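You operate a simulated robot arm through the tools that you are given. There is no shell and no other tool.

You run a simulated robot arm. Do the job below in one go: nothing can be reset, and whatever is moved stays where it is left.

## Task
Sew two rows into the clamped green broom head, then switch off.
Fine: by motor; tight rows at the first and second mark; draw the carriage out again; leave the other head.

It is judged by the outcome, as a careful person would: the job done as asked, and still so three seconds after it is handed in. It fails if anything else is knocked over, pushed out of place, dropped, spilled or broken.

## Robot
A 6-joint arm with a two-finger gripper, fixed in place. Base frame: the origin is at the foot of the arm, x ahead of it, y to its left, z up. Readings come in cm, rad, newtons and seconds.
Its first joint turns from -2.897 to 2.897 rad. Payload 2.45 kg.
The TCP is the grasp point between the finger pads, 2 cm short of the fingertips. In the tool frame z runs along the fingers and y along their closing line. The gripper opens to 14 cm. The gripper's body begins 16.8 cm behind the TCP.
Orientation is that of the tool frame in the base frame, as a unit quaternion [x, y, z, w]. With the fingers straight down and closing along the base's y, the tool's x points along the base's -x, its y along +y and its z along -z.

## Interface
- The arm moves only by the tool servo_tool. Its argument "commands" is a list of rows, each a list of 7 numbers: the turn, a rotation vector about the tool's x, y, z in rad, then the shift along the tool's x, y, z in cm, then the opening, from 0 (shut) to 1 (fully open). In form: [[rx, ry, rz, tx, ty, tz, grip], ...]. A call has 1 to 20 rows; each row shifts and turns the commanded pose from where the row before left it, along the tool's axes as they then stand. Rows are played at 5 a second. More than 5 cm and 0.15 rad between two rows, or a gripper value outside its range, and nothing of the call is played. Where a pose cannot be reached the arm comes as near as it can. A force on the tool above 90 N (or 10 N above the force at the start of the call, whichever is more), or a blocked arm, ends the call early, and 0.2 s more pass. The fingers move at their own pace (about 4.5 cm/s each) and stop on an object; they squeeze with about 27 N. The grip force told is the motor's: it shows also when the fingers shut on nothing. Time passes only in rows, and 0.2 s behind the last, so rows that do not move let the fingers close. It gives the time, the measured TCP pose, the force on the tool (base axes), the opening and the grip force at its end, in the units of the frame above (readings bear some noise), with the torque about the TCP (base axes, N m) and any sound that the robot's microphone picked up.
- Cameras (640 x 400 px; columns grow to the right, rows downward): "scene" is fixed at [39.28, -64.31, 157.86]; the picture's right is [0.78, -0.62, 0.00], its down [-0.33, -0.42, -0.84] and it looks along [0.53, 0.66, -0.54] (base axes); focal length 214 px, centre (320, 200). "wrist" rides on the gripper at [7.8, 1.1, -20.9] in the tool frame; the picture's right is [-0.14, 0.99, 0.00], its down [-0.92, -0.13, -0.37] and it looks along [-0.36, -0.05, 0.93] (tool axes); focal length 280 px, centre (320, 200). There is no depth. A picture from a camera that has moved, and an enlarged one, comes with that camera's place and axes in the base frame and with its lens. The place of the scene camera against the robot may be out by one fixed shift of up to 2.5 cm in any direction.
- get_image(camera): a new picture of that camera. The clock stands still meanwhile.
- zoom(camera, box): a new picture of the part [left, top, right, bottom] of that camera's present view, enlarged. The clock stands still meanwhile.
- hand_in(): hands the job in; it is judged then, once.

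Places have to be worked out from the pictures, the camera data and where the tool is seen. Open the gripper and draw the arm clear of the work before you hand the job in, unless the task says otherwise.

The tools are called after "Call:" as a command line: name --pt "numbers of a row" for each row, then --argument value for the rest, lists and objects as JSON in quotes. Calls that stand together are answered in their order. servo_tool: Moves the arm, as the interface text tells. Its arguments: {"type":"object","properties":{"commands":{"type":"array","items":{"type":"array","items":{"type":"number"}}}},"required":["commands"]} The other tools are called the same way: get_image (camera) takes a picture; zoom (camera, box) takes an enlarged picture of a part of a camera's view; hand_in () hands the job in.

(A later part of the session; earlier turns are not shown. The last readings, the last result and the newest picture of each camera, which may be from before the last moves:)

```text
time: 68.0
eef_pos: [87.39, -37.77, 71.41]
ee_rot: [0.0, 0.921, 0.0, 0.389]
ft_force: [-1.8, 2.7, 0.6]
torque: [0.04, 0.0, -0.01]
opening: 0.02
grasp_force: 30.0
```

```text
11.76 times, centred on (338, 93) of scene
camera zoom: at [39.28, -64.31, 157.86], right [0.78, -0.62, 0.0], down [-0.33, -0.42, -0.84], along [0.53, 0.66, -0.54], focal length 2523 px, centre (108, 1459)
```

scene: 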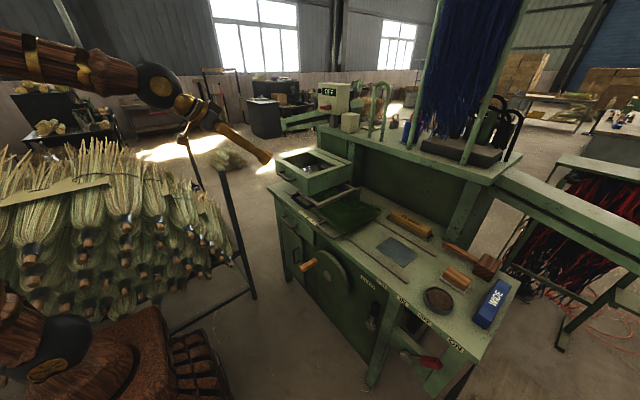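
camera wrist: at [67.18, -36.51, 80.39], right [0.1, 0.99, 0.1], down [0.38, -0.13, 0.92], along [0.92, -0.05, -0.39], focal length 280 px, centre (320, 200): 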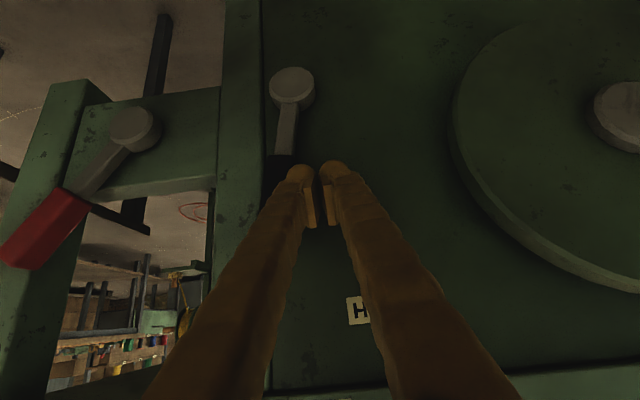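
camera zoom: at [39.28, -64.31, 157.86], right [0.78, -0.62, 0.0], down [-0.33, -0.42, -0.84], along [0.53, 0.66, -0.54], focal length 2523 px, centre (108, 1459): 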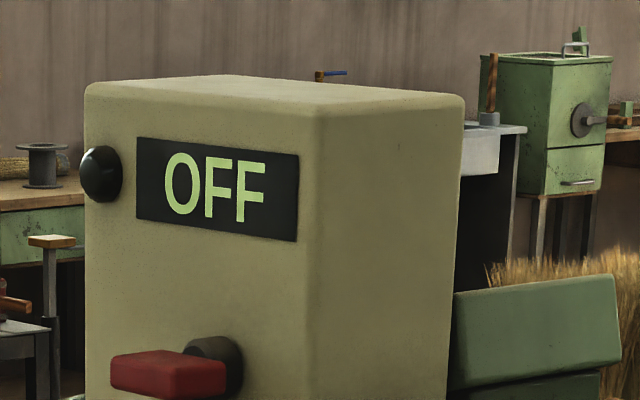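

I am in contact with the clutch lever. I push it over towards IN.

Call:
servo_tool --pt "0 0 0 0 -0.8 0 0" --pt "0 0 0 0 -0.8 0 0" --pt "0 0 0 0 -0.6 0 0"

Call:
get_image --camera "wrist"

Call:
get_image --camera "scene"

Call:
zoom --camera "scene" --box '[312, 76, 364, 110]'

```text
time: 68.8
eef_pos: [87.51, -40.06, 71.46]
ee_rot: [0.001, 0.921, 0.0, 0.389]
ft_force: [-0.8, -0.3, 0.5]
torque: [0.02, -0.01, 0.0]
opening: 0.0
grasp_force: 29.3
```

```text
taken
camera wrist: at [67.17, -38.77, 80.42], right [0.1, 0.99, 0.1], down [0.38, -0.13, 0.92], along [0.92, -0.05, -0.39], focal length 280 px, centre (320, 200)
```

wrist: 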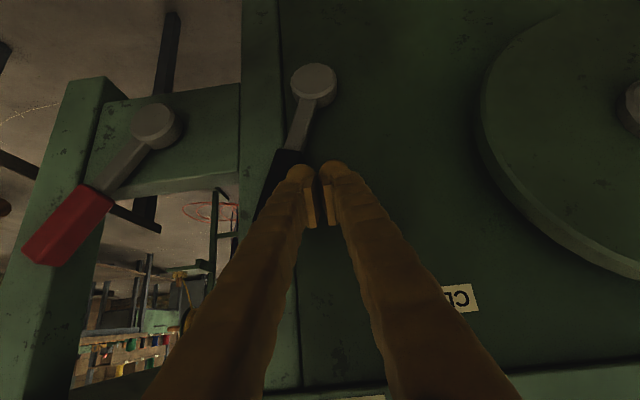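

```text
taken
```

scene: 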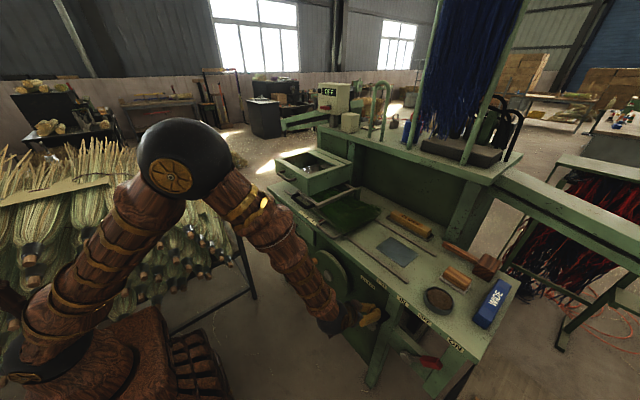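

```text
11.76 times, centred on (338, 93) of scene
camera zoom: at [39.28, -64.31, 157.86], right [0.78, -0.62, 0.0], down [-0.33, -0.42, -0.84], along [0.53, 0.66, -0.54], focal length 2523 px, centre (108, 1459)
```

zoom: 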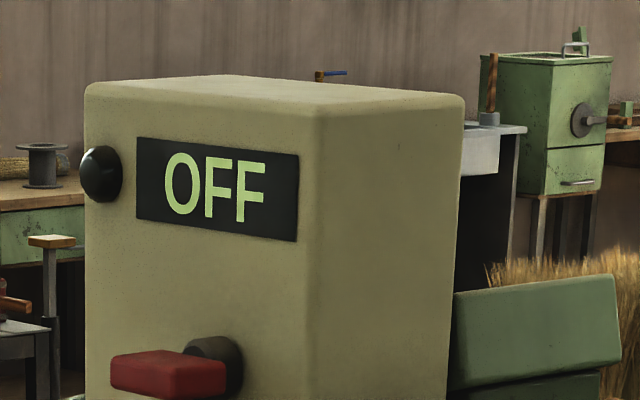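

Lever is past vertical but still follows the fingers; I push a little more.

Call:
servo_tool --pt "0 0 0 0 -0.7 0 0" --pt "0 0 0 0 -0.7 0 0" --pt "0 0 0 0 0 0 0"

Call:
get_image --camera "wrist"

Call:
zoom --camera "scene" --box '[260, 70, 460, 270]'

```text
time: 69.6
eef_pos: [87.48, -41.2, 71.42]
ee_rot: [0.0, 0.921, 0.0, 0.389]
ft_force: [0.5, -0.4, 0.1]
torque: [0.0, 0.01, 0.03]
opening: 0.0
grasp_force: 29.4
```

```text
taken
camera wrist: at [67.2, -40.07, 80.43], right [0.1, 0.99, 0.1], down [0.38, -0.13, 0.92], along [0.92, -0.05, -0.39], focal length 280 px, centre (320, 200)
```

wrist: 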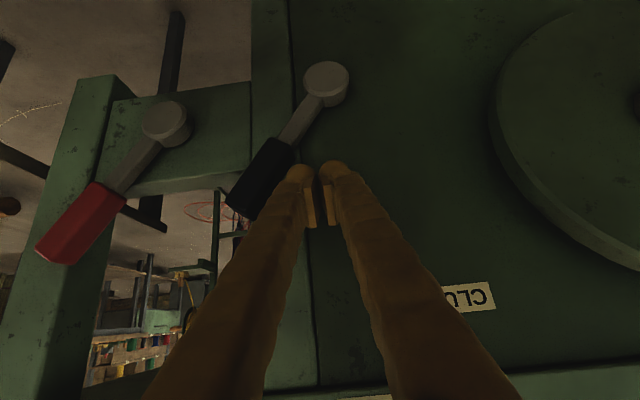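

```text
2.00 times, centred on (360, 170) of scene
camera zoom: at [39.28, -64.31, 157.86], right [0.78, -0.62, 0.0], down [-0.33, -0.42, -0.84], along [0.53, 0.66, -0.54], focal length 429 px, centre (240, 260)
```

zoom: 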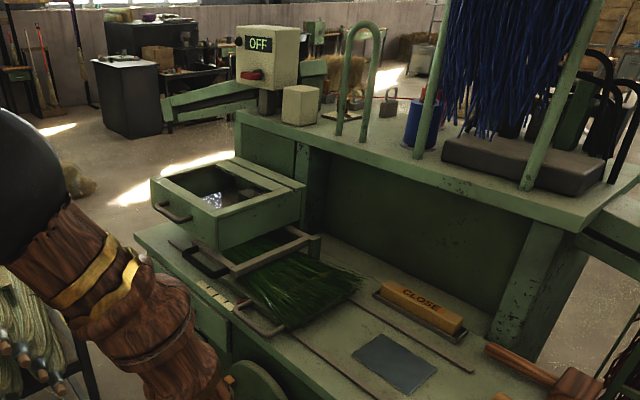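

The clutch lever has snapped over to IN. I hold still 2 s, listen, and look at wheel, display and broom.

Call:
servo_tool --pt "0 0 0 0 0 0 0" --pt "0 0 0 0 0 0 0" --pt "0 0 0 0 0 0 0" --pt "0 0 0 0 0 0 0" --pt "0 0 0 0 0 0 0" --pt "0 0 0 0 0 0 0" --pt "0 0 0 0 0 0 0"

Call:
get_image --camera "wrist"

Call:
zoom --camera "scene" --box '[260, 70, 460, 270]'

```text
time: 71.2
eef_pos: [87.45, -41.25, 71.37]
ee_rot: [0.0, 0.921, 0.001, 0.389]
ft_force: [-1.0, -0.5, 0.2]
torque: [-0.02, -0.02, 0.0]
opening: 0.0
grasp_force: 29.2
```

```text
taken
camera wrist: at [67.2, -40.08, 80.44], right [0.1, 0.99, 0.1], down [0.38, -0.13, 0.92], along [0.92, -0.05, -0.39], focal length 280 px, centre (320, 200)
```

wrist: 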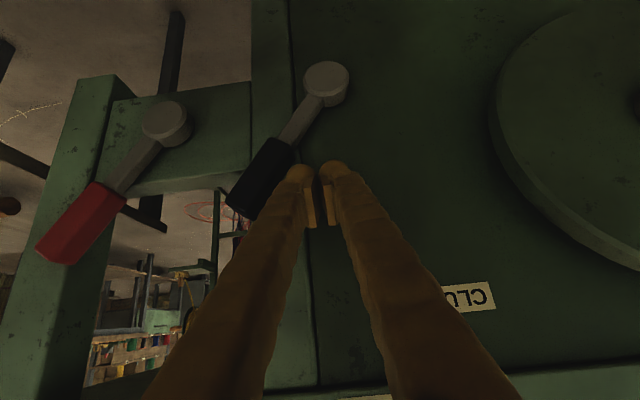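

```text
2.00 times, centred on (360, 170) of scene
camera zoom: at [39.28, -64.31, 157.86], right [0.78, -0.62, 0.0], down [-0.33, -0.42, -0.84], along [0.53, 0.66, -0.54], focal length 429 px, centre (240, 260)
```

zoom: 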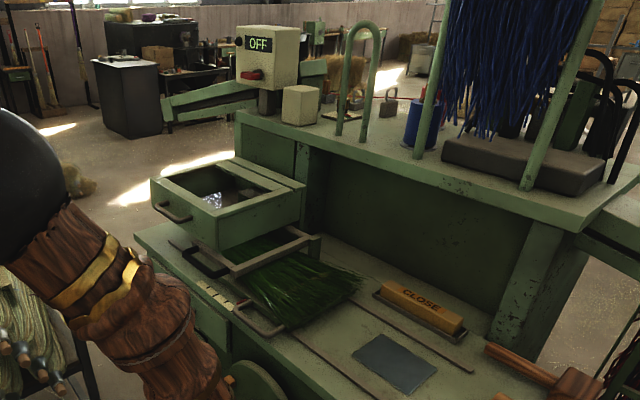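

Nothing happens: no sound, the wheel stands, and the display reads OFF — so the main switch on the control box is still off. Before powering up I put the clutch back to OUT: retreat, go round to the lever's −y side.

Call:
servo_tool --pt "0 0 0 0 1 0 0" --pt "0 0 0 2.1 0 -2.15 0" --pt "0 0 0 2.1 0 -2.15 0" --pt "0 0 0 2.1 0 -2.15 0" --pt "0 0 0 0 -3.5 0 0" --pt "0 0 0 0 -3.5 0 0" --pt "0 0 0 0 -3.5 0 0" --pt "0 0 0 1.4 -2.5 1.4 0" --pt "0 0 0 0.7 0 0.7 0" --pt "0 0 0 0 0 0 0"

Call:
get_image --camera "wrist"

```text
time: 73.4
eef_pos: [78.5, -53.39, 68.25]
ee_rot: [0.0, 0.922, 0.0, 0.388]
ft_force: [-0.4, -0.2, 0.1]
torque: [0.0, -0.03, 0.01]
opening: 0.0
grasp_force: 29.0
```

```text
taken
camera wrist: at [58.23, -52.15, 77.38], right [0.1, 0.99, 0.1], down [0.38, -0.13, 0.92], along [0.92, -0.05, -0.39], focal length 280 px, centre (320, 200)
```

wrist: 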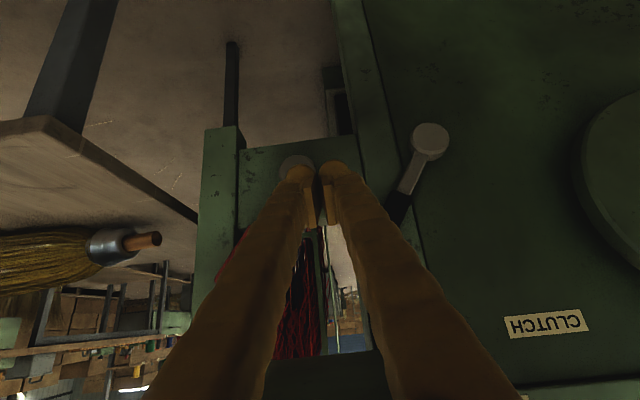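

Fingers are clear of the red lever's hub and on the −y side of the clutch lever. I go forward beside it and push it back towards OUT.

Call:
servo_tool --pt "0 0 0 -2.07 0.47 2.13 0" --pt "0 0 0 -2.07 0.47 2.13 0" --pt "0 0 0 -2.0 0.47 2.05 0" --pt "0 0 0 0 0 0 0"

Call:
get_image --camera "wrist"

```text
time: 74.4
eef_pos: [87.16, -52.17, 68.31]
ee_rot: [0.0, 0.922, 0.0, 0.388]
ft_force: [-0.4, -0.3, -0.6]
torque: [0.0, 0.01, -0.02]
opening: 0.01
grasp_force: 29.4
```

```text
taken
camera wrist: at [66.91, -50.99, 77.39], right [0.1, 0.99, 0.1], down [0.38, -0.13, 0.92], along [0.92, -0.05, -0.39], focal length 280 px, centre (320, 200)
```

wrist: 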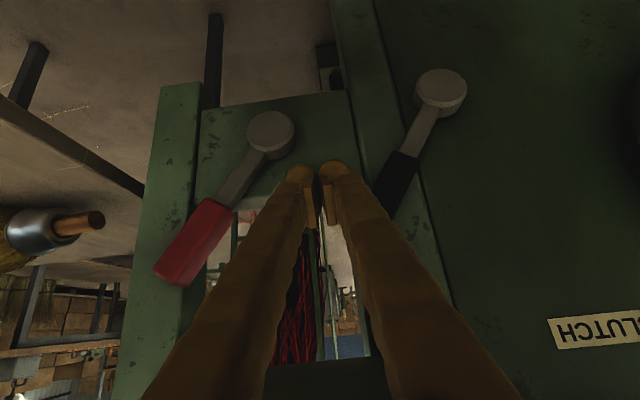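

Both levers are clearly seen; the fingers stand between them. I push +y to bring the clutch to OUT.

Call:
servo_tool --pt "0 0 0 0 0.8 0 0" --pt "0 0 0 0 0.8 0 0" --pt "0 0 0 0 0.8 0 0" --pt "0 0 0 0 0.8 0 0" --pt "0 0 0 0 0.8 0 0" --pt "0 0 0 0 0.8 0 0" --pt "0 0 0 0 0.8 0 0" --pt "0 0 0 0 0.8 0 0" --pt "0 0 0 0 0.8 0 0" --pt "0 0 0 0 0 0 0"

Call:
get_image --camera "wrist"

```text
time: 76.6
eef_pos: [87.25, -44.69, 68.22]
ee_rot: [0.001, 0.922, -0.001, 0.388]
ft_force: [-0.2, -0.5, 0.1]
torque: [-0.01, -0.04, -0.01]
opening: 0.0
grasp_force: 29.1
```

```text
taken
camera wrist: at [67.02, -43.46, 77.35], right [0.1, 0.99, 0.1], down [0.38, -0.13, 0.92], along [0.92, -0.05, -0.39], focal length 280 px, centre (320, 200)
```

wrist: 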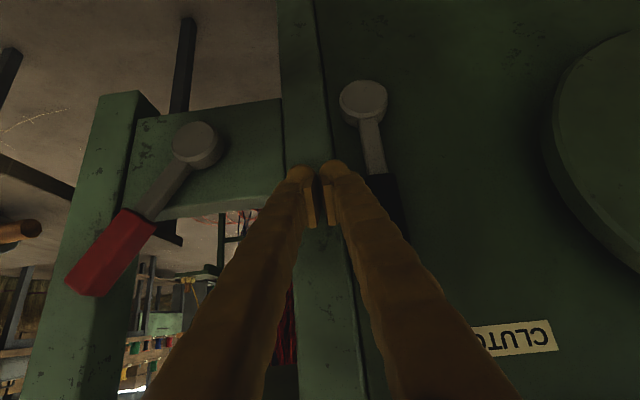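

Clutch is back at OUT. I retreat and rise to the height of the control box.

Call:
servo_tool --pt "0 0 0 3.25 -0.5 -3.35 0" --pt "0 0 0 3.25 0 -3.35 0" --pt "0 0 0 3.25 0 -3.35 0" --pt "0 0 0 -2.87 0 -2.78 0" --pt "0 0 0 -2.87 0 -2.78 0" --pt "0 0 0 -2.87 0 -2.78 0" --pt "0 0 0 -2.87 0 -2.78 0" --pt "0 0 0 -2.87 0 -2.78 0" --pt "0 0 0 -2.87 0 -2.78 0" --pt "0 0 0 -2.87 0 -2.78 0" --pt "0 0 0 -2.87 0 -2.78 0" --pt "0 0 0 -2.87 0 -2.78 0" --pt "0 0 0 -2.87 0 -2.78 0" --pt "0 0 0 -2.87 0 -2.78 0" --pt "0 0 0 -2.87 0 -2.78 0" --pt "0 0 0 -2.87 0 -2.78 0" --pt "0 0 0 -2.87 0 -2.78 0" --pt "0 0 0 -2.87 0 -2.78 0" --pt "0 0 0 -2.87 0 -2.78 0" --pt "0 0 0 0 0 0 0"

Call:
servo_tool --pt "0 0 0 0 4.5 0 0" --pt "0 0 0 0 4.5 0 0" --pt "0 0 0 0 4.5 0 0" --pt "0 0 0 0 4.5 0 0" --pt "0 0 0 0 4.5 0 0" --pt "0 0 0 0 4.5 0 0" --pt "0 0 0 0 4.5 0 0" --pt "0 0 0 0 4.5 0 0" --pt "0 0 0 0 4.5 0 0" --pt "0 0 0 0 4.5 0 0" --pt "0 0 0 0 4.5 0 0" --pt "0 0 0 0 4.5 0 0" --pt "0 0 0 0 4.5 0 0" --pt "0 0 0 0 4.5 0 0" --pt "0 0 0 0 4.5 0 0" --pt "0 0 0 0 4.5 0 0" --pt "0 0 0 0 4.5 0 0" --pt "0 0 0 0 0 0 0"

Call:
get_image --camera "wrist"

Call:
zoom --camera "scene" --box '[260, 50, 580, 370]'

```text
time: 80.8
eef_pos: [73.28, -45.1, 132.24]
ee_rot: [0.001, 0.921, -0.001, 0.389]
ft_force: [-0.4, 0.1, 0.5]
torque: [0.0, 0.0, -0.01]
opening: 0.01
grasp_force: 29.6
```

```text
time: 84.6
eef_pos: [73.4, 31.21, 132.31]
ee_rot: [0.0, 0.921, 0.001, 0.389]
ft_force: [0.8, -0.5, 0.1]
torque: [0.0, -0.01, -0.02]
opening: 0.0
grasp_force: 29.3
```

```text
taken
camera wrist: at [53.04, 32.45, 141.39], right [0.1, 0.99, 0.1], down [0.38, -0.13, 0.92], along [0.92, -0.05, -0.39], focal length 280 px, centre (320, 200)
```

wrist: 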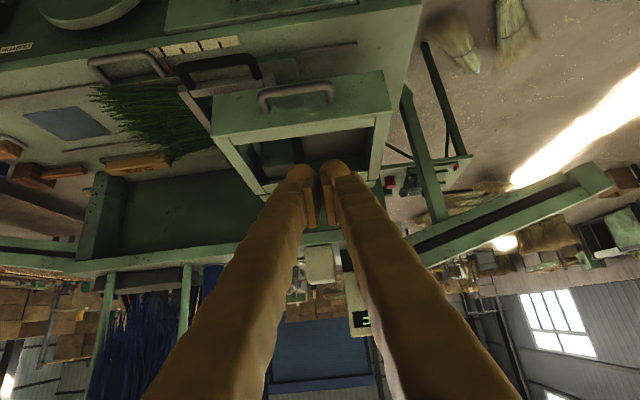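

```text
1.25 times, centred on (420, 210) of scene
camera zoom: at [39.28, -64.31, 157.86], right [0.78, -0.62, 0.0], down [-0.33, -0.42, -0.84], along [0.53, 0.66, -0.54], focal length 268 px, centre (195, 188)
```

zoom: 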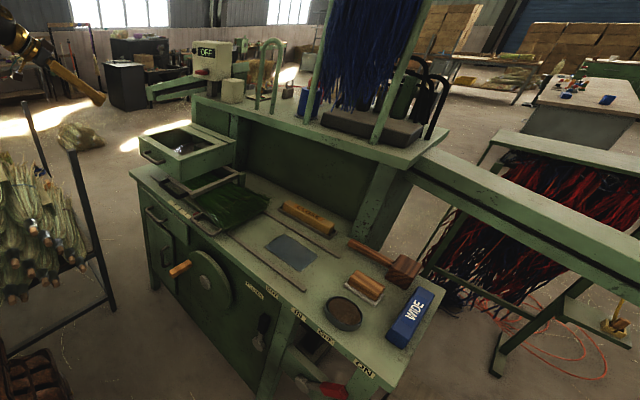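

There is a small red part behind the head box on the machine's left side; I zoom on it before going on.

Call:
zoom --camera "wrist" --box '[350, 130, 510, 230]'

Call:
zoom --camera "wrist" --box '[290, 230, 400, 350]'

Call:
zoom --camera "wrist" --box '[200, 70, 400, 195]'

```text
4.00 times, centred on (430, 180) of wrist
camera zoom: at [53.04, 32.45, 141.39], right [0.1, 0.99, 0.1], down [0.38, -0.13, 0.92], along [0.92, -0.05, -0.39], focal length 1122 px, centre (-120, 280)
```

zoom: 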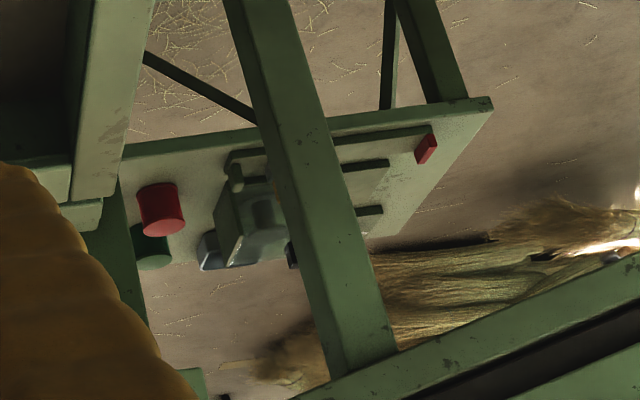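

```text
3.33 times, centred on (345, 290) of wrist
camera zoom: at [53.04, 32.45, 141.39], right [0.1, 0.99, 0.1], down [0.38, -0.13, 0.92], along [0.92, -0.05, -0.39], focal length 935 px, centre (237, -100)
```

zoom: 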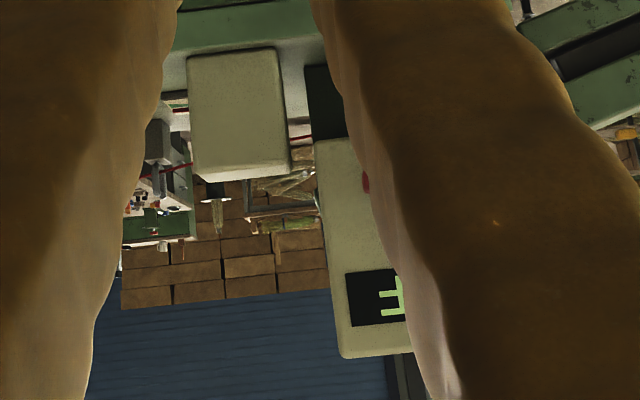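

```text
3.20 times, centred on (300, 132) of wrist
camera zoom: at [53.04, 32.45, 141.39], right [0.1, 0.99, 0.1], down [0.38, -0.13, 0.92], along [0.92, -0.05, -0.39], focal length 897 px, centre (384, 416)
```

zoom: 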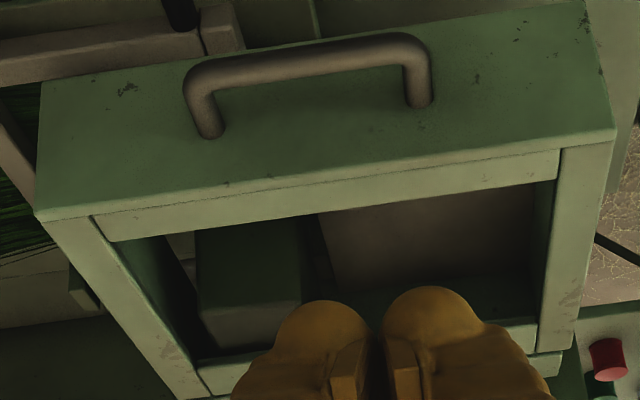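

That red part belongs to another bench in the background. I advance a bit and level the tool to point straight at the control box.

Call:
servo_tool --pt "0 0 0 -2.6 2.5 2.7 0" --pt "0 0 0 -2.6 2.5 2.7 0" --pt "0 0 0 -2.6 2.5 2.7 0" --pt "0 -0.128 0 0 2 0 0" --pt "0 -0.128 0 0 2 0 0" --pt "0 -0.128 0 0 0 0 0" --pt "0 -0.128 0 0 0 0 0" --pt "0 -0.128 0 0 0 0 0" --pt "0 -0.128 0 0 0 0 0" --pt "0 0 0 0 0 0 0"

Call:
get_image --camera "wrist"

Call:
get_image --camera "scene"

```text
time: 86.8
eef_pos: [84.59, 42.87, 132.22]
ee_rot: [0.001, 0.709, 0.0, 0.706]
ft_force: [0.4, 0.0, 0.1]
torque: [0.01, 0.02, -0.05]
opening: 0.0
grasp_force: 29.5
```

```text
taken
camera wrist: at [63.91, 44.1, 124.62], right [0.0, 0.99, 0.14], down [-0.36, -0.13, 0.92], along [0.93, -0.05, 0.36], focal length 280 px, centre (320, 200)
```

wrist: 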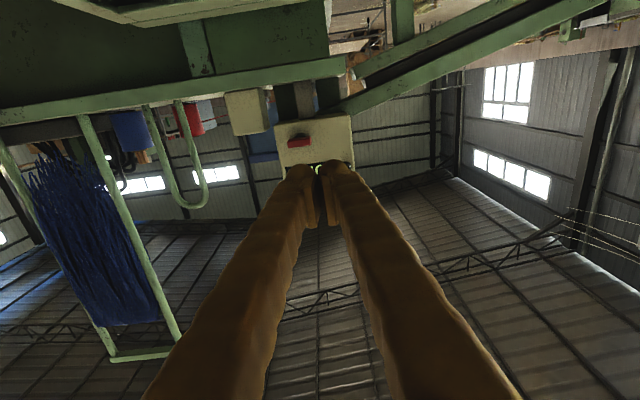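

```text
taken
```

scene: 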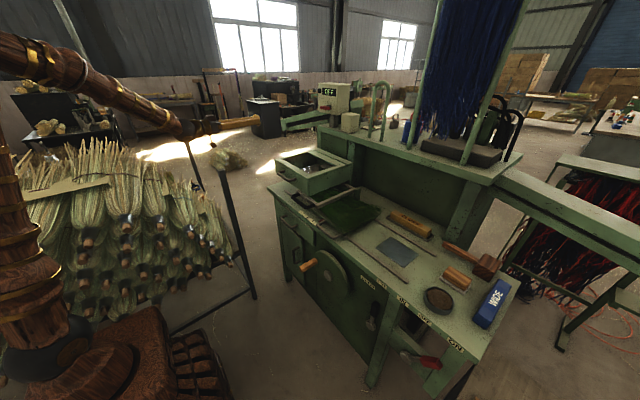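

Straight on to the control box now. I zoom to measure its handle.

Call:
zoom --camera "wrist" --box '[256, 90, 384, 190]'

```text
4.00 times, centred on (320, 140) of wrist
camera zoom: at [63.91, 44.1, 124.62], right [0.0, 0.99, 0.14], down [-0.36, -0.13, 0.92], along [0.93, -0.05, 0.36], focal length 1122 px, centre (320, 440)
```

zoom: 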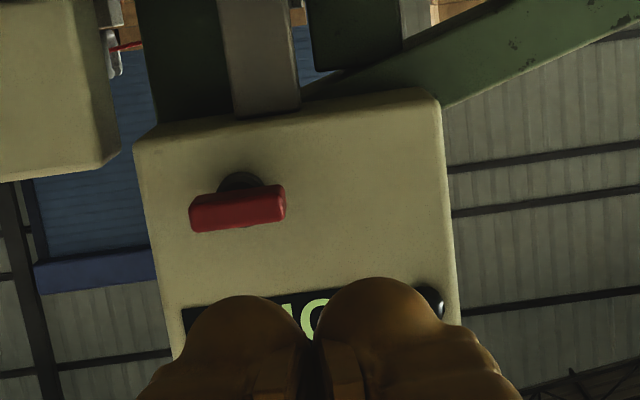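

The handle is a red T-bar on a hub, bar centre at about (126.2, 38.1, 134.4), horizontal, ~5.4 cm long and ~2 cm thick. I move to a standoff in front of it, then roll the gripper so it closes vertically on the bar.

Call:
servo_tool --pt "0 0 0 -0.31 -0.68 3.9 0" --pt "0 0 0 -0.31 -0.68 3.9 0.1" --pt "0 0 0 -0.31 -0.68 3.9 0.2" --pt "0 0 0 -0.31 -0.68 3.9 0.3" --pt "0 0 0 -0.31 -0.68 3.9 0.36" --pt "0 0 0 -0.31 -0.68 3.9 0.36" --pt "0 0 0 0 0 0 0.36"

Call:
servo_tool --pt "0 0 -0.1428 0 0 0 0.36" --pt "0 0 -0.1428 0 0 0 0.36" --pt "0 0 -0.1428 0 0 0 0.36" --pt "0 0 -0.1428 0 0 0 0.36" --pt "0 0 -0.1428 0 0 0 0.36" --pt "0 0 -0.1428 0 0 0 0.36" --pt "0 0 -0.1428 0 0 0 0.36" --pt "0 0 -0.1428 0 0 0 0.36" --pt "0 0 -0.1428 0 0 0 0.36" --pt "0 0 -0.1428 0 0 0 0.36" --pt "0 0 -0.1428 0 0 0 0.36" --pt "0 0 0 0 0 0 0.36"

Call:
get_image --camera "wrist"

Call:
get_image --camera "scene"

```text
time: 88.4
eef_pos: [108.21, 38.87, 134.12]
ee_rot: [0.0, 0.709, 0.0, 0.705]
ft_force: [0.3, -0.3, -0.2]
torque: [0.02, -0.03, 0.02]
opening: 5.03
grasp_force: 0.0
```

```text
time: 91.0
eef_pos: [108.1, 38.7, 133.96]
ee_rot: [0.502, -0.502, 0.499, -0.498]
ft_force: [0.7, 0.2, 0.7]
torque: [-0.01, 0.01, 0.02]
opening: 5.04
grasp_force: 0.0
```

```text
taken
camera wrist: at [87.33, 31.04, 133.11], right [0.0, 0.14, -0.99], down [-0.37, 0.92, 0.13], along [0.93, 0.36, 0.05], focal length 280 px, centre (320, 200)
```

wrist: 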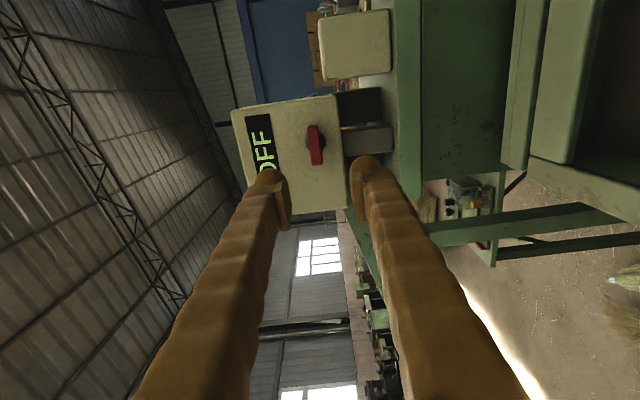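

```text
taken
```

scene: 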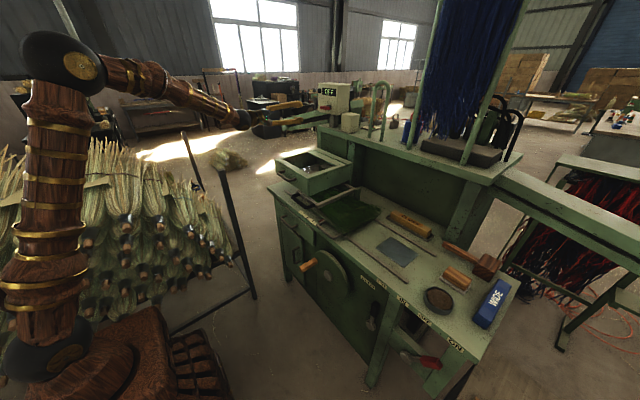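

The bar is in line: y≈38.1, z≈134.6. I advance to x≈120, checking that the arm can really extend that far.

Call:
servo_tool --pt "0 0 0 0.2 -0.2 3 0.36" --pt "0 0 0 0.2 -0.2 3 0.36" --pt "0 0 0 0.2 -0.1 3 0.36" --pt "0 0 0 0 0 3 0.36" --pt "0 0 0 0 0 0 0.36"

Call:
get_image --camera "wrist"

```text
time: 92.2
eef_pos: [120.0, 38.03, 134.62]
ee_rot: [-0.501, 0.502, -0.499, 0.498]
ft_force: [0.3, -0.1, 0.2]
torque: [-0.02, -0.01, -0.01]
opening: 5.03
grasp_force: 0.1
```

```text
taken
camera wrist: at [99.39, 30.38, 133.64], right [0.0, 0.14, -0.99], down [-0.37, 0.92, 0.13], along [0.93, 0.36, 0.05], focal length 280 px, centre (320, 200)
```

wrist: 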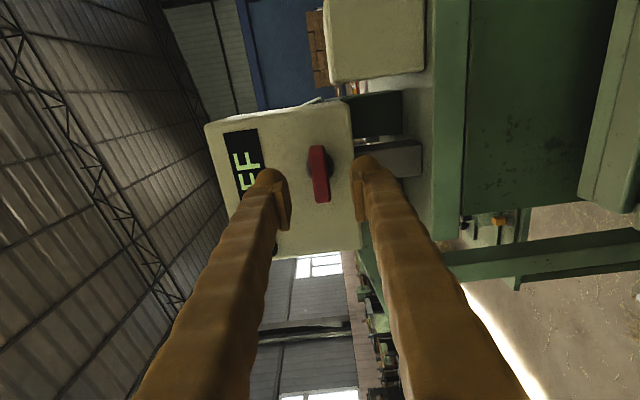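

Reach is fine and the bar is centred between the fingers. I go 5.7 cm forward and close on the bar.

Call:
servo_tool --pt "0 0 0 0 0 2 0.36" --pt "0 0 0 0 0 2 0.36" --pt "0 0 0 0 0 1.7 0.36" --pt "0 0 0 0 0 0 0.36"

Call:
get_image --camera "wrist"

```text
time: 93.2
eef_pos: [125.82, 38.05, 134.41]
ee_rot: [0.502, -0.501, 0.499, -0.498]
ft_force: [-0.1, 0.3, -0.5]
torque: [-0.04, 0.01, 0.03]
opening: 5.04
grasp_force: 0.0
```

```text
taken
camera wrist: at [105.06, 30.46, 133.52], right [0.0, 0.14, -0.99], down [-0.37, 0.92, 0.13], along [0.93, 0.36, 0.05], focal length 280 px, centre (320, 200)
```

wrist: 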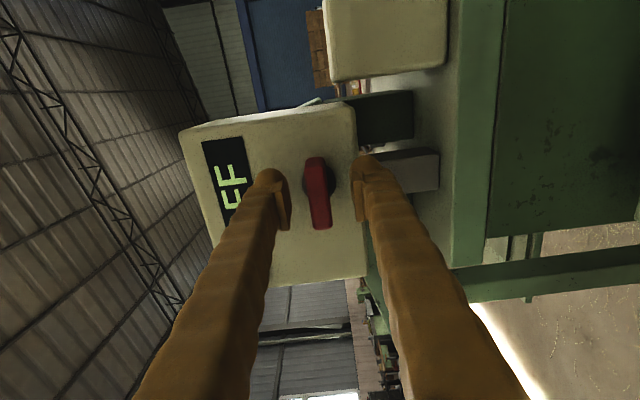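

The bar lies right between the pads; closing gently.

Call:
servo_tool --pt "0 0 0 0 0 0 0.25" --pt "0 0 0 0 0 0 0.18" --pt "0 0 0 0 0 0 0.1" --pt "0 0 0 0 0 0 0.0" --pt "0 0 0 0 0 0 0" --pt "0 0 0 0 0 0 0"

Call:
get_image --camera "wrist"

```text
time: 94.6
eef_pos: [125.8, 38.08, 134.54]
ee_rot: [0.501, -0.501, 0.499, -0.498]
ft_force: [5.6, 1.5, 9.9]
torque: [-0.02, -0.09, -0.01]
opening: 1.5
grasp_force: 41.1
```

```text
taken
camera wrist: at [105.04, 30.45, 133.58], right [0.0, 0.14, -0.99], down [-0.37, 0.92, 0.13], along [0.93, 0.36, 0.05], focal length 280 px, centre (320, 200)
```

wrist: 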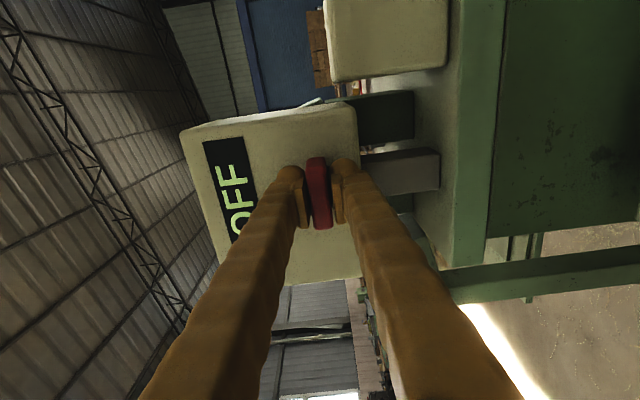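

The bar is held squarely (1.5 cm). I roll slowly clockwise (as seen by an operator) by 0.3 rad and watch torque and display.

Call:
servo_tool --pt "0 0 0.1 0 0 0 0" --pt "0 0 0.1 0 0 0 0" --pt "0 0 0.1 0 0 0 0" --pt "0 0 0 0 0 0 0"

Call:
get_image --camera "wrist"

```text
time: 95.6
eef_pos: [125.82, 38.14, 134.5]
ee_rot: [-0.421, 0.57, -0.419, 0.568]
ft_force: [-7.8, 5.7, 10.3]
torque: [-1.88, -0.2, 0.13]
opening: 2.22
grasp_force: 45.1
```

```text
taken
camera wrist: at [105.0, 31.13, 131.32], right [0.0, 0.42, -0.91], down [-0.37, 0.84, 0.4], along [0.93, 0.33, 0.15], focal length 280 px, centre (320, 200)
```

wrist: 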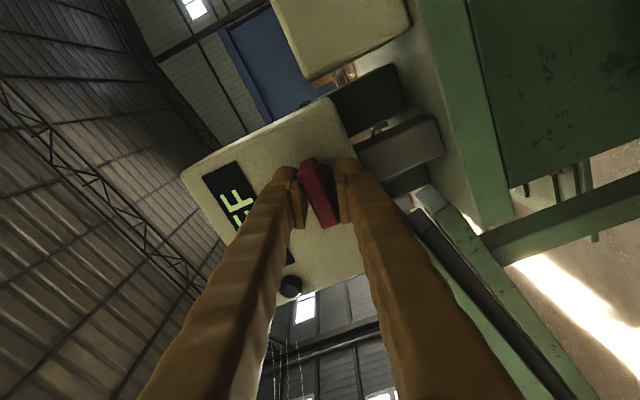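

The bar did not turn (torque −1.9 Nm, fingers pried to 2.2 cm), so it is against a stop that way. I roll back and try the other direction a little.

Call:
servo_tool --pt "0 0 -0.1 0 0 0 0" --pt "0 0 -0.1 0 0 0 0" --pt "0 0 -0.1 0 0 0 0" --pt "0 0 -0.1 0 0 0 0" --pt "0 0 -0.1 0 0 0 0" --pt "0 0 -0.1 0 0 0 0" --pt "0 0 0 0 0 0 0"

Call:
get_image --camera "wrist"

Call:
zoom --camera "scene" --box '[300, 70, 400, 132]'

```text
time: 97.2
eef_pos: [125.82, 37.94, 134.5]
ee_rot: [0.57, -0.421, 0.568, -0.418]
ft_force: [-20.0, -20.2, 7.5]
torque: [0.06, -0.14, -0.31]
opening: 1.48
grasp_force: 40.9
```

```text
taken
camera wrist: at [105.09, 30.35, 135.96], right [0.0, -0.16, -0.99], down [-0.37, 0.92, -0.15], along [0.93, 0.36, -0.06], focal length 280 px, centre (320, 200)
```

wrist: 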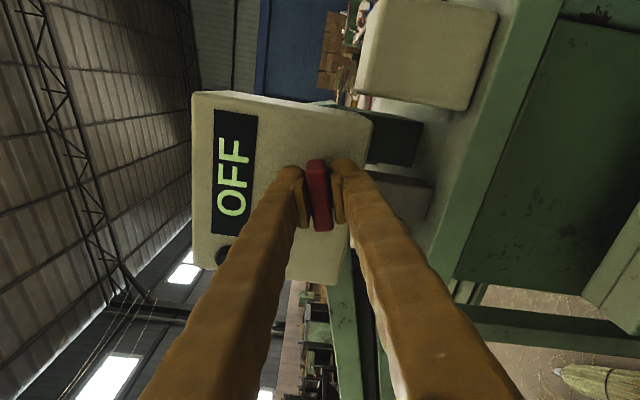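

```text
6.40 times, centred on (350, 101) of scene
camera zoom: at [39.28, -64.31, 157.86], right [0.78, -0.62, 0.0], down [-0.33, -0.42, -0.84], along [0.53, 0.66, -0.54], focal length 1373 px, centre (128, 834)
```

zoom: 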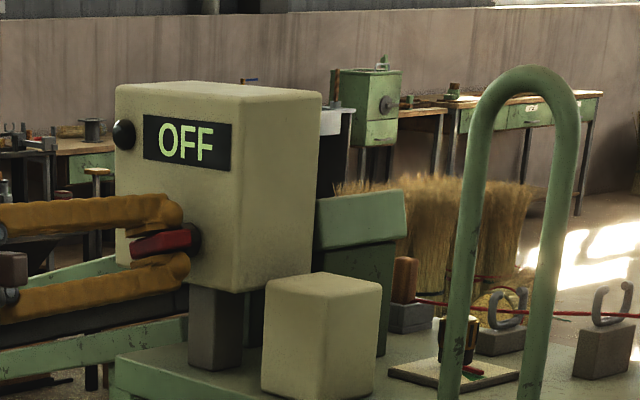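

It turns this way (grip firm, no torque). I continue rolling in that direction.

Call:
servo_tool --pt "0 0 -0.1 0 0 0 0" --pt "0 0 -0.1 0 0 0 0" --pt "0 0 -0.1 0 0 0 0" --pt "0 0 -0.1 0 0 0 0" --pt "0 0 -0.1 0 0 0 0" --pt "0 0 0 0 0 0 0"

Call:
zoom --camera "scene" --box '[300, 70, 400, 132]'

Call:
get_image --camera "wrist"

```text
time: 98.6
eef_pos: [125.72, 38.01, 134.44]
ee_rot: [0.657, -0.266, 0.654, -0.265]
ft_force: [14.5, -18.9, 12.5]
torque: [0.01, -0.16, -0.19]
opening: 1.5
grasp_force: 41.3
```

```text
6.40 times, centred on (350, 101) of scene
camera zoom: at [39.28, -64.31, 157.86], right [0.78, -0.62, 0.0], down [-0.33, -0.42, -0.84], along [0.53, 0.66, -0.54], focal length 1373 px, centre (128, 834)
```

zoom: 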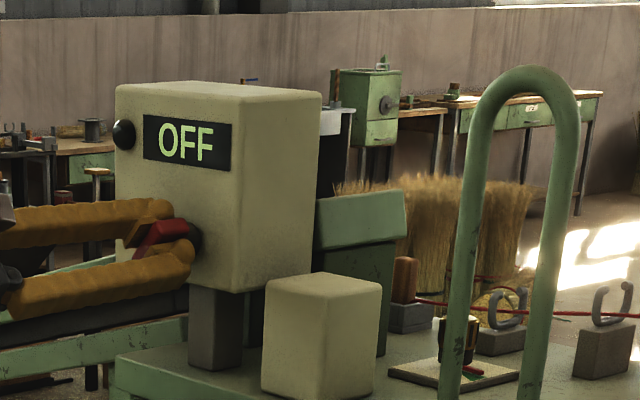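

```text
taken
camera wrist: at [105.12, 31.93, 139.54], right [0.0, -0.61, -0.79], down [-0.37, 0.73, -0.57], along [0.93, 0.29, -0.23], focal length 280 px, centre (320, 200)
```

wrist: 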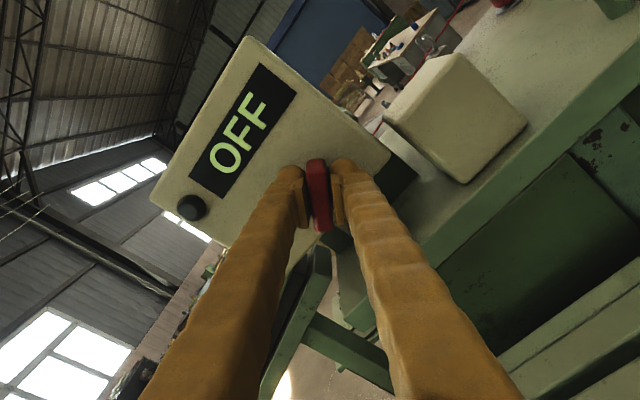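

Turning well (0.8 rad so far), still OFF. I continue the rest of the quarter turn.

Call:
servo_tool --pt "0 0 -0.1 0 0 0 0" --pt "0 0 -0.1 0 0 0 0" --pt "0 0 -0.1 0 0 0 0" --pt "0 0 -0.1 0 0 0 0" --pt "0 0 -0.1 0 0 0 0" --pt "0 0 -0.1 0 0 0 0" --pt "0 0 0 0 0 0 0"

Call:
zoom --camera "scene" --box '[300, 70, 400, 132]'

Call:
get_image --camera "wrist"

```text
time: 100.2
eef_pos: [125.9, 38.04, 134.49]
ee_rot: [0.706, -0.06, 0.703, -0.06]
ft_force: [-29.0, -27.1, 4.2]
torque: [-0.09, -0.02, -0.34]
opening: 1.51
grasp_force: 40.9
```

```text
6.40 times, centred on (350, 101) of scene
camera zoom: at [39.28, -64.31, 157.86], right [0.78, -0.62, 0.0], down [-0.33, -0.42, -0.84], along [0.53, 0.66, -0.54], focal length 1373 px, centre (128, 834)
```

zoom: 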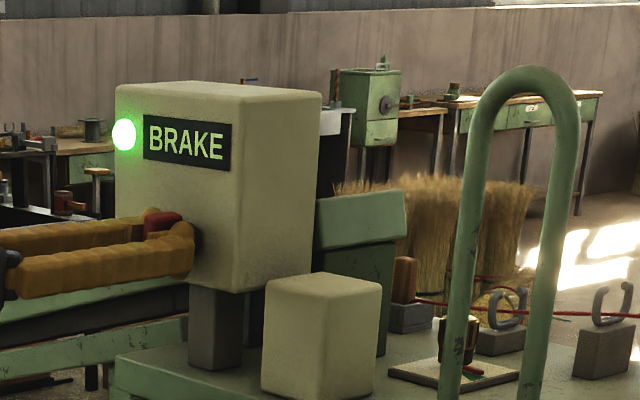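

```text
taken
camera wrist: at [105.13, 35.77, 142.18], right [0.0, -0.95, -0.3], down [-0.37, 0.28, -0.88], along [0.93, 0.11, -0.36], focal length 280 px, centre (320, 200)
```

wrist: 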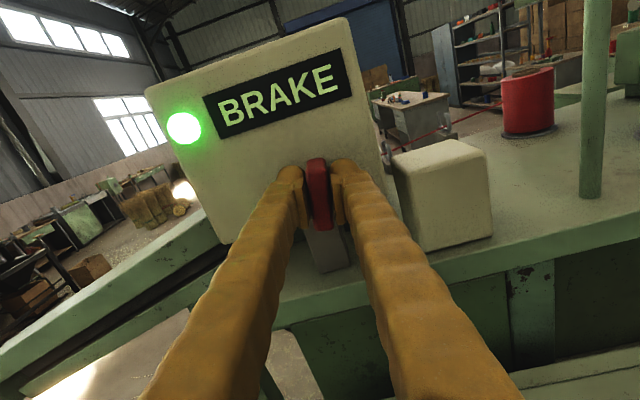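

The main switch is on: green lamp, display "BRAKE" — so the red OFF/ON lever is the brake, and must go back to OFF. I finish the last bit of the quarter turn gently.

Call:
servo_tool --pt "0 0 -0.08 0 0 0 0" --pt "0 0 -0.08 0 0 0 0" --pt "0 0 0 0 0 0 0"

Call:
zoom --camera "wrist" --box '[130, 0, 450, 260]'

```text
time: 101.0
eef_pos: [125.92, 38.03, 134.43]
ee_rot: [0.709, -0.004, 0.705, -0.004]
ft_force: [-8.4, -21.5, 5.3]
torque: [-0.02, -0.03, -0.21]
opening: 1.54
grasp_force: 41.2
```

```text
1.54 times, centred on (290, 130) of wrist
camera zoom: at [105.13, 37.0, 142.45], right [0.0, -0.99, -0.15], down [-0.37, 0.14, -0.92], along [0.93, 0.05, -0.37], focal length 431 px, centre (366, 308)
```

zoom: 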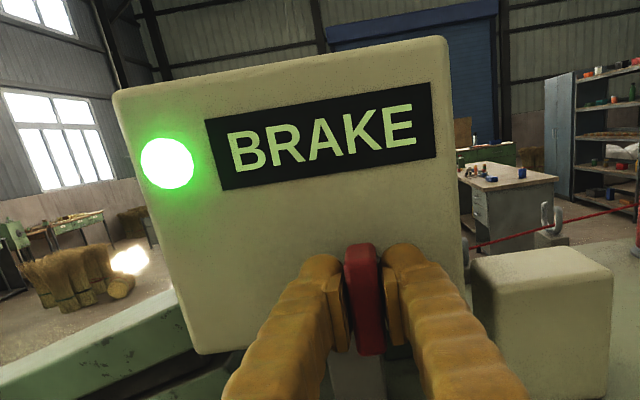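

Handle is vertical, power on. I release, retreat along −x and roll the gripper back.

Call:
servo_tool --pt "0 0 0 0 0 0 0.15" --pt "0 0 0 0 0 0 0.3" --pt "0 0 0 0 0 0 0.3" --pt "0 0 0 0 0 -1.5 0.3" --pt "0 0 0 0 0 -3 0.3" --pt "0 0 0 0 0 -3 0.3" --pt "0 0 0 0 0 -4 0.3" --pt "0 0 0 0 0 -4 0.3" --pt "0 0 0 0 0 -4 0.3" --pt "0 0 0 0 0 -4 0.3" --pt "0 0 0 0 0 0 0.3"

Call:
get_image --camera "wrist"

Call:
servo_tool --pt "0 0 0.1428 0 0 0 0.1" --pt "0 0 0.1428 0 0 0 0" --pt "0 0 0.1428 0 0 0 0" --pt "0 0 0.1428 0 0 0 0" --pt "0 0 0.1428 0 0 0 0" --pt "0 0 0.1428 0 0 0 0" --pt "0 0 0.1428 0 0 0 0" --pt "0 0 0.1428 0 0 0 0" --pt "0 0 0.1428 0 0 0 0" --pt "0 0 0.1428 0 0 0 0" --pt "0 0 0.1428 0 0 0 0" --pt "0 0 0.1428 0 0 0 0" --pt "0 0 0.1428 0 0 0 0" --pt "0 0 0.1428 0 0 0 0" --pt "0 0 0.1428 0 0 0 0" --pt "0 0 0.1428 0 0 0 0" --pt "0 0 0.1428 0 0 0 0" --pt "0 0 0.1428 0 0 0 0" --pt "0 0 0.1428 0 0 0 0" --pt "0 0 0 0 0 0 0"

```text
time: 103.4
eef_pos: [102.31, 37.94, 134.3]
ee_rot: [0.709, -0.004, 0.705, -0.004]
ft_force: [-0.6, 0.3, -0.4]
torque: [0.02, 0.0, 0.01]
opening: 4.22
grasp_force: 0.1
```

```text
taken
camera wrist: at [81.52, 36.94, 142.37], right [0.0, -0.99, -0.15], down [-0.37, 0.14, -0.92], along [0.93, 0.05, -0.37], focal length 280 px, centre (320, 200)
```

wrist: 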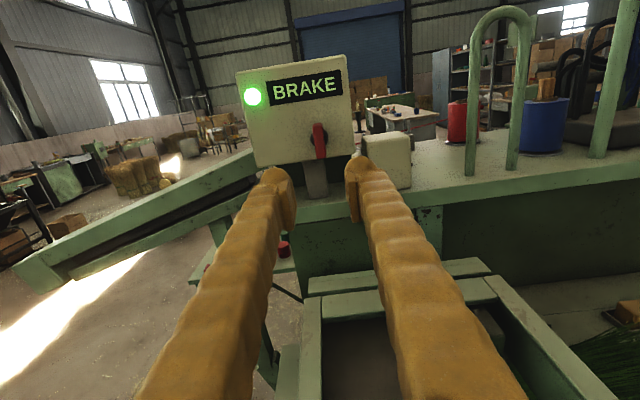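

```text
time: 107.6
eef_pos: [102.42, 38.06, 134.6]
ee_rot: [-0.147, 0.694, -0.146, 0.69]
ft_force: [-0.6, -0.7, -0.3]
torque: [0.0, 0.0, 0.0]
opening: 0.03
grasp_force: 27.0
```

I finish the roll and pull back to x≈75.

Call:
servo_tool --pt "0 0 0.139 0 0 -2 0" --pt "0 0 0.139 0 0 -4 0" --pt "0 0 0.139 0 0 -4 0" --pt "0 0 0 0 0 -4 0" --pt "0 0 0 0 0 -4 0" --pt "0 0 0 0 -2 -4 0" --pt "0 0.128 0 0 -4 -2 0" --pt "0 0.128 0 0 -4 0 0" --pt "0 0.128 0 0 -4 0 0" --pt "0 0.128 0 0 -4 0 0" --pt "0 0.128 0 0 -4 0 0" --pt "0 0.128 0 0 -4 0 0" --pt "0 0 0 0 0 0 0"

```text
time: 110.4
eef_pos: [78.47, 12.06, 134.39]
ee_rot: [0.0, 0.921, 0.0, 0.389]
ft_force: [0.6, -0.1, 0.4]
torque: [-0.02, -0.03, -0.04]
opening: 0.04
grasp_force: 27.2
```

Next across to the right, staying high, to come down on the −y side of the brake lever.

Call:
servo_tool --pt "0 0 0 0 -4 0 0" --pt "0 0 0 0 -4.3 0 0" --pt "0 0 0 0 -4.3 0 0" --pt "0 0 0 0 -4.3 0 0" --pt "0 0 0 0 -4.3 0 0" --pt "0 0 0 0 -4.3 0 0" --pt "0 0 0 0 -4.3 0 0" --pt "0 0 0 0 -4.3 0 0" --pt "0 0 0 0 -4.3 0 0" --pt "0 0 0 0 -4.3 0 0" --pt "0 0 0 0 -4.3 0 0" --pt "0 0 0 0 -4.3 0 0" --pt "0 0 0 0 -4.3 0 0" --pt "0 0 0 0 -4.3 0 0" --pt "0 0 0 0 -4.3 0 0" --pt "0 0 0 0 -4.3 0 0" --pt "0 0 0 0 -4.3 0 0" --pt "0 0 0 0 -4.3 0 0" --pt "0 0 0 0 -4.3 0 0" --pt "0 0 0 0 0 0 0"

Call:
servo_tool --pt "0 0 0 2.87 0 2.78 0" --pt "0 0 0 2.87 0 2.78 0" --pt "0 0 0 2.87 0 2.78 0" --pt "0 0 0 2.87 0 2.78 0" --pt "0 0 0 2.87 0 2.78 0" --pt "0 0 0 2.87 0 2.78 0" --pt "0 0 0 2.87 0 2.78 0" --pt "0 0 0 2.87 0 2.78 0" --pt "0 0 0 2.87 0 2.78 0" --pt "0 0 0 2.87 0 2.78 0" --pt "0 0 0 0 0 0 0"

Call:
get_image --camera "wrist"

Call:
get_image --camera "scene"

```text
time: 114.6
eef_pos: [78.16, -69.24, 134.73]
ee_rot: [0.0, 0.921, -0.001, 0.389]
ft_force: [0.6, -0.4, -0.2]
torque: [0.02, -0.06, 0.0]
opening: 0.01
grasp_force: 26.8
```

```text
time: 117.0
eef_pos: [78.25, -69.43, 94.68]
ee_rot: [0.0, 0.922, -0.001, 0.388]
ft_force: [-0.9, -0.5, 1.1]
torque: [0.01, -0.02, -0.01]
opening: 0.02
grasp_force: 27.2
```

```text
taken
camera wrist: at [58.05, -68.1, 103.71], right [0.1, 0.99, 0.1], down [0.38, -0.13, 0.92], along [0.92, -0.05, -0.39], focal length 280 px, centre (320, 200)
```

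wrist: 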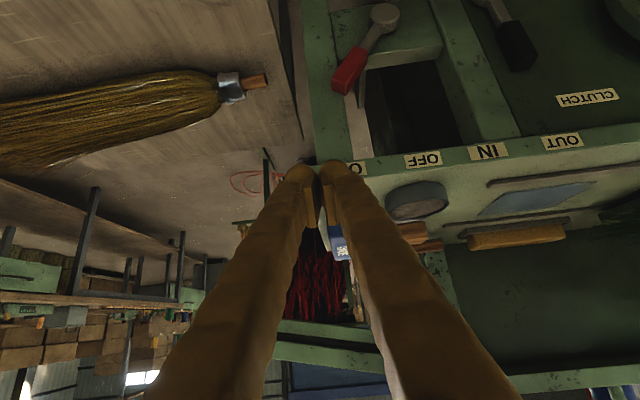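

```text
taken
```

scene: 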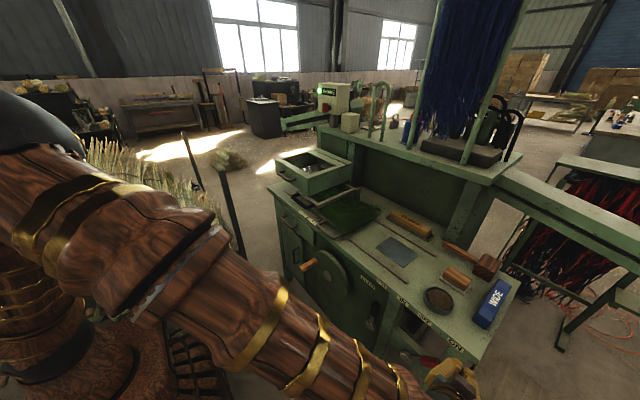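

The board and other head on the right (stub tip ≈ (94.6, −77, 64.5)) stay clear of my path. I descend to lever height, still 9 cm in front.

Call:
servo_tool --pt "0 0 0 2.87 0 2.78 0" --pt "0 0 0 2.87 0 2.78 0" --pt "0 0 0 2.87 0 2.78 0" --pt "0 0 0 2.87 0 2.78 0" --pt "0 0 0 2.87 0 2.78 0" --pt "0 0 0 2.87 0 2.78 0" --pt "0 0 0 1.4 0 1.35 0" --pt "0 0 0 0 0 0 0"

Call:
get_image --camera "wrist"

Call:
zoom --camera "scene" --box '[360, 300, 520, 400]'

```text
time: 118.8
eef_pos: [77.91, -69.32, 68.91]
ee_rot: [0.001, 0.922, -0.001, 0.388]
ft_force: [-0.2, 1.0, 0.4]
torque: [-0.01, 0.0, 0.01]
opening: 0.0
grasp_force: 26.8
```

```text
taken
camera wrist: at [57.73, -68.17, 77.91], right [0.1, 0.99, 0.1], down [0.38, -0.13, 0.92], along [0.92, -0.05, -0.39], focal length 280 px, centre (320, 200)
```

wrist: 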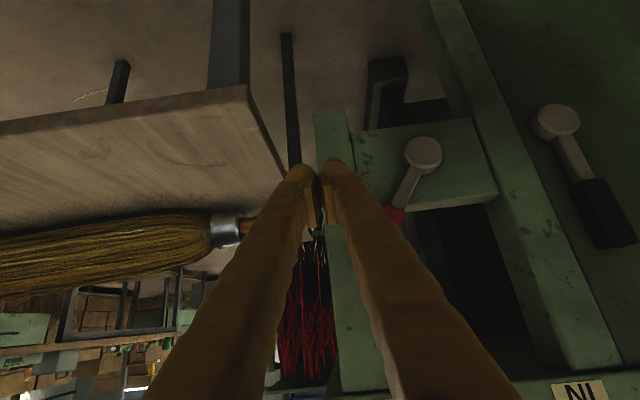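

```text
4.00 times, centred on (440, 350) of scene
camera zoom: at [39.28, -64.31, 157.86], right [0.78, -0.62, 0.0], down [-0.33, -0.42, -0.84], along [0.53, 0.66, -0.54], focal length 858 px, centre (-160, -400)
```

zoom: 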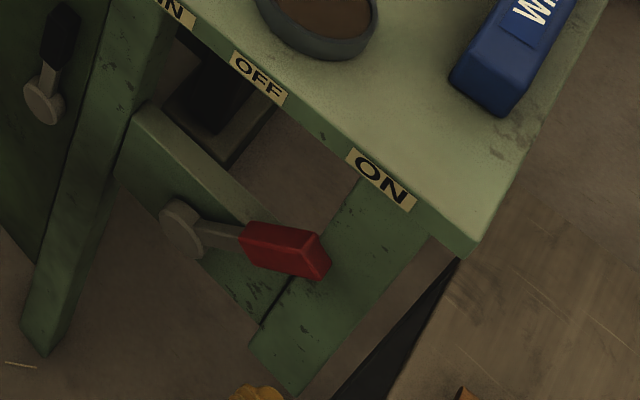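

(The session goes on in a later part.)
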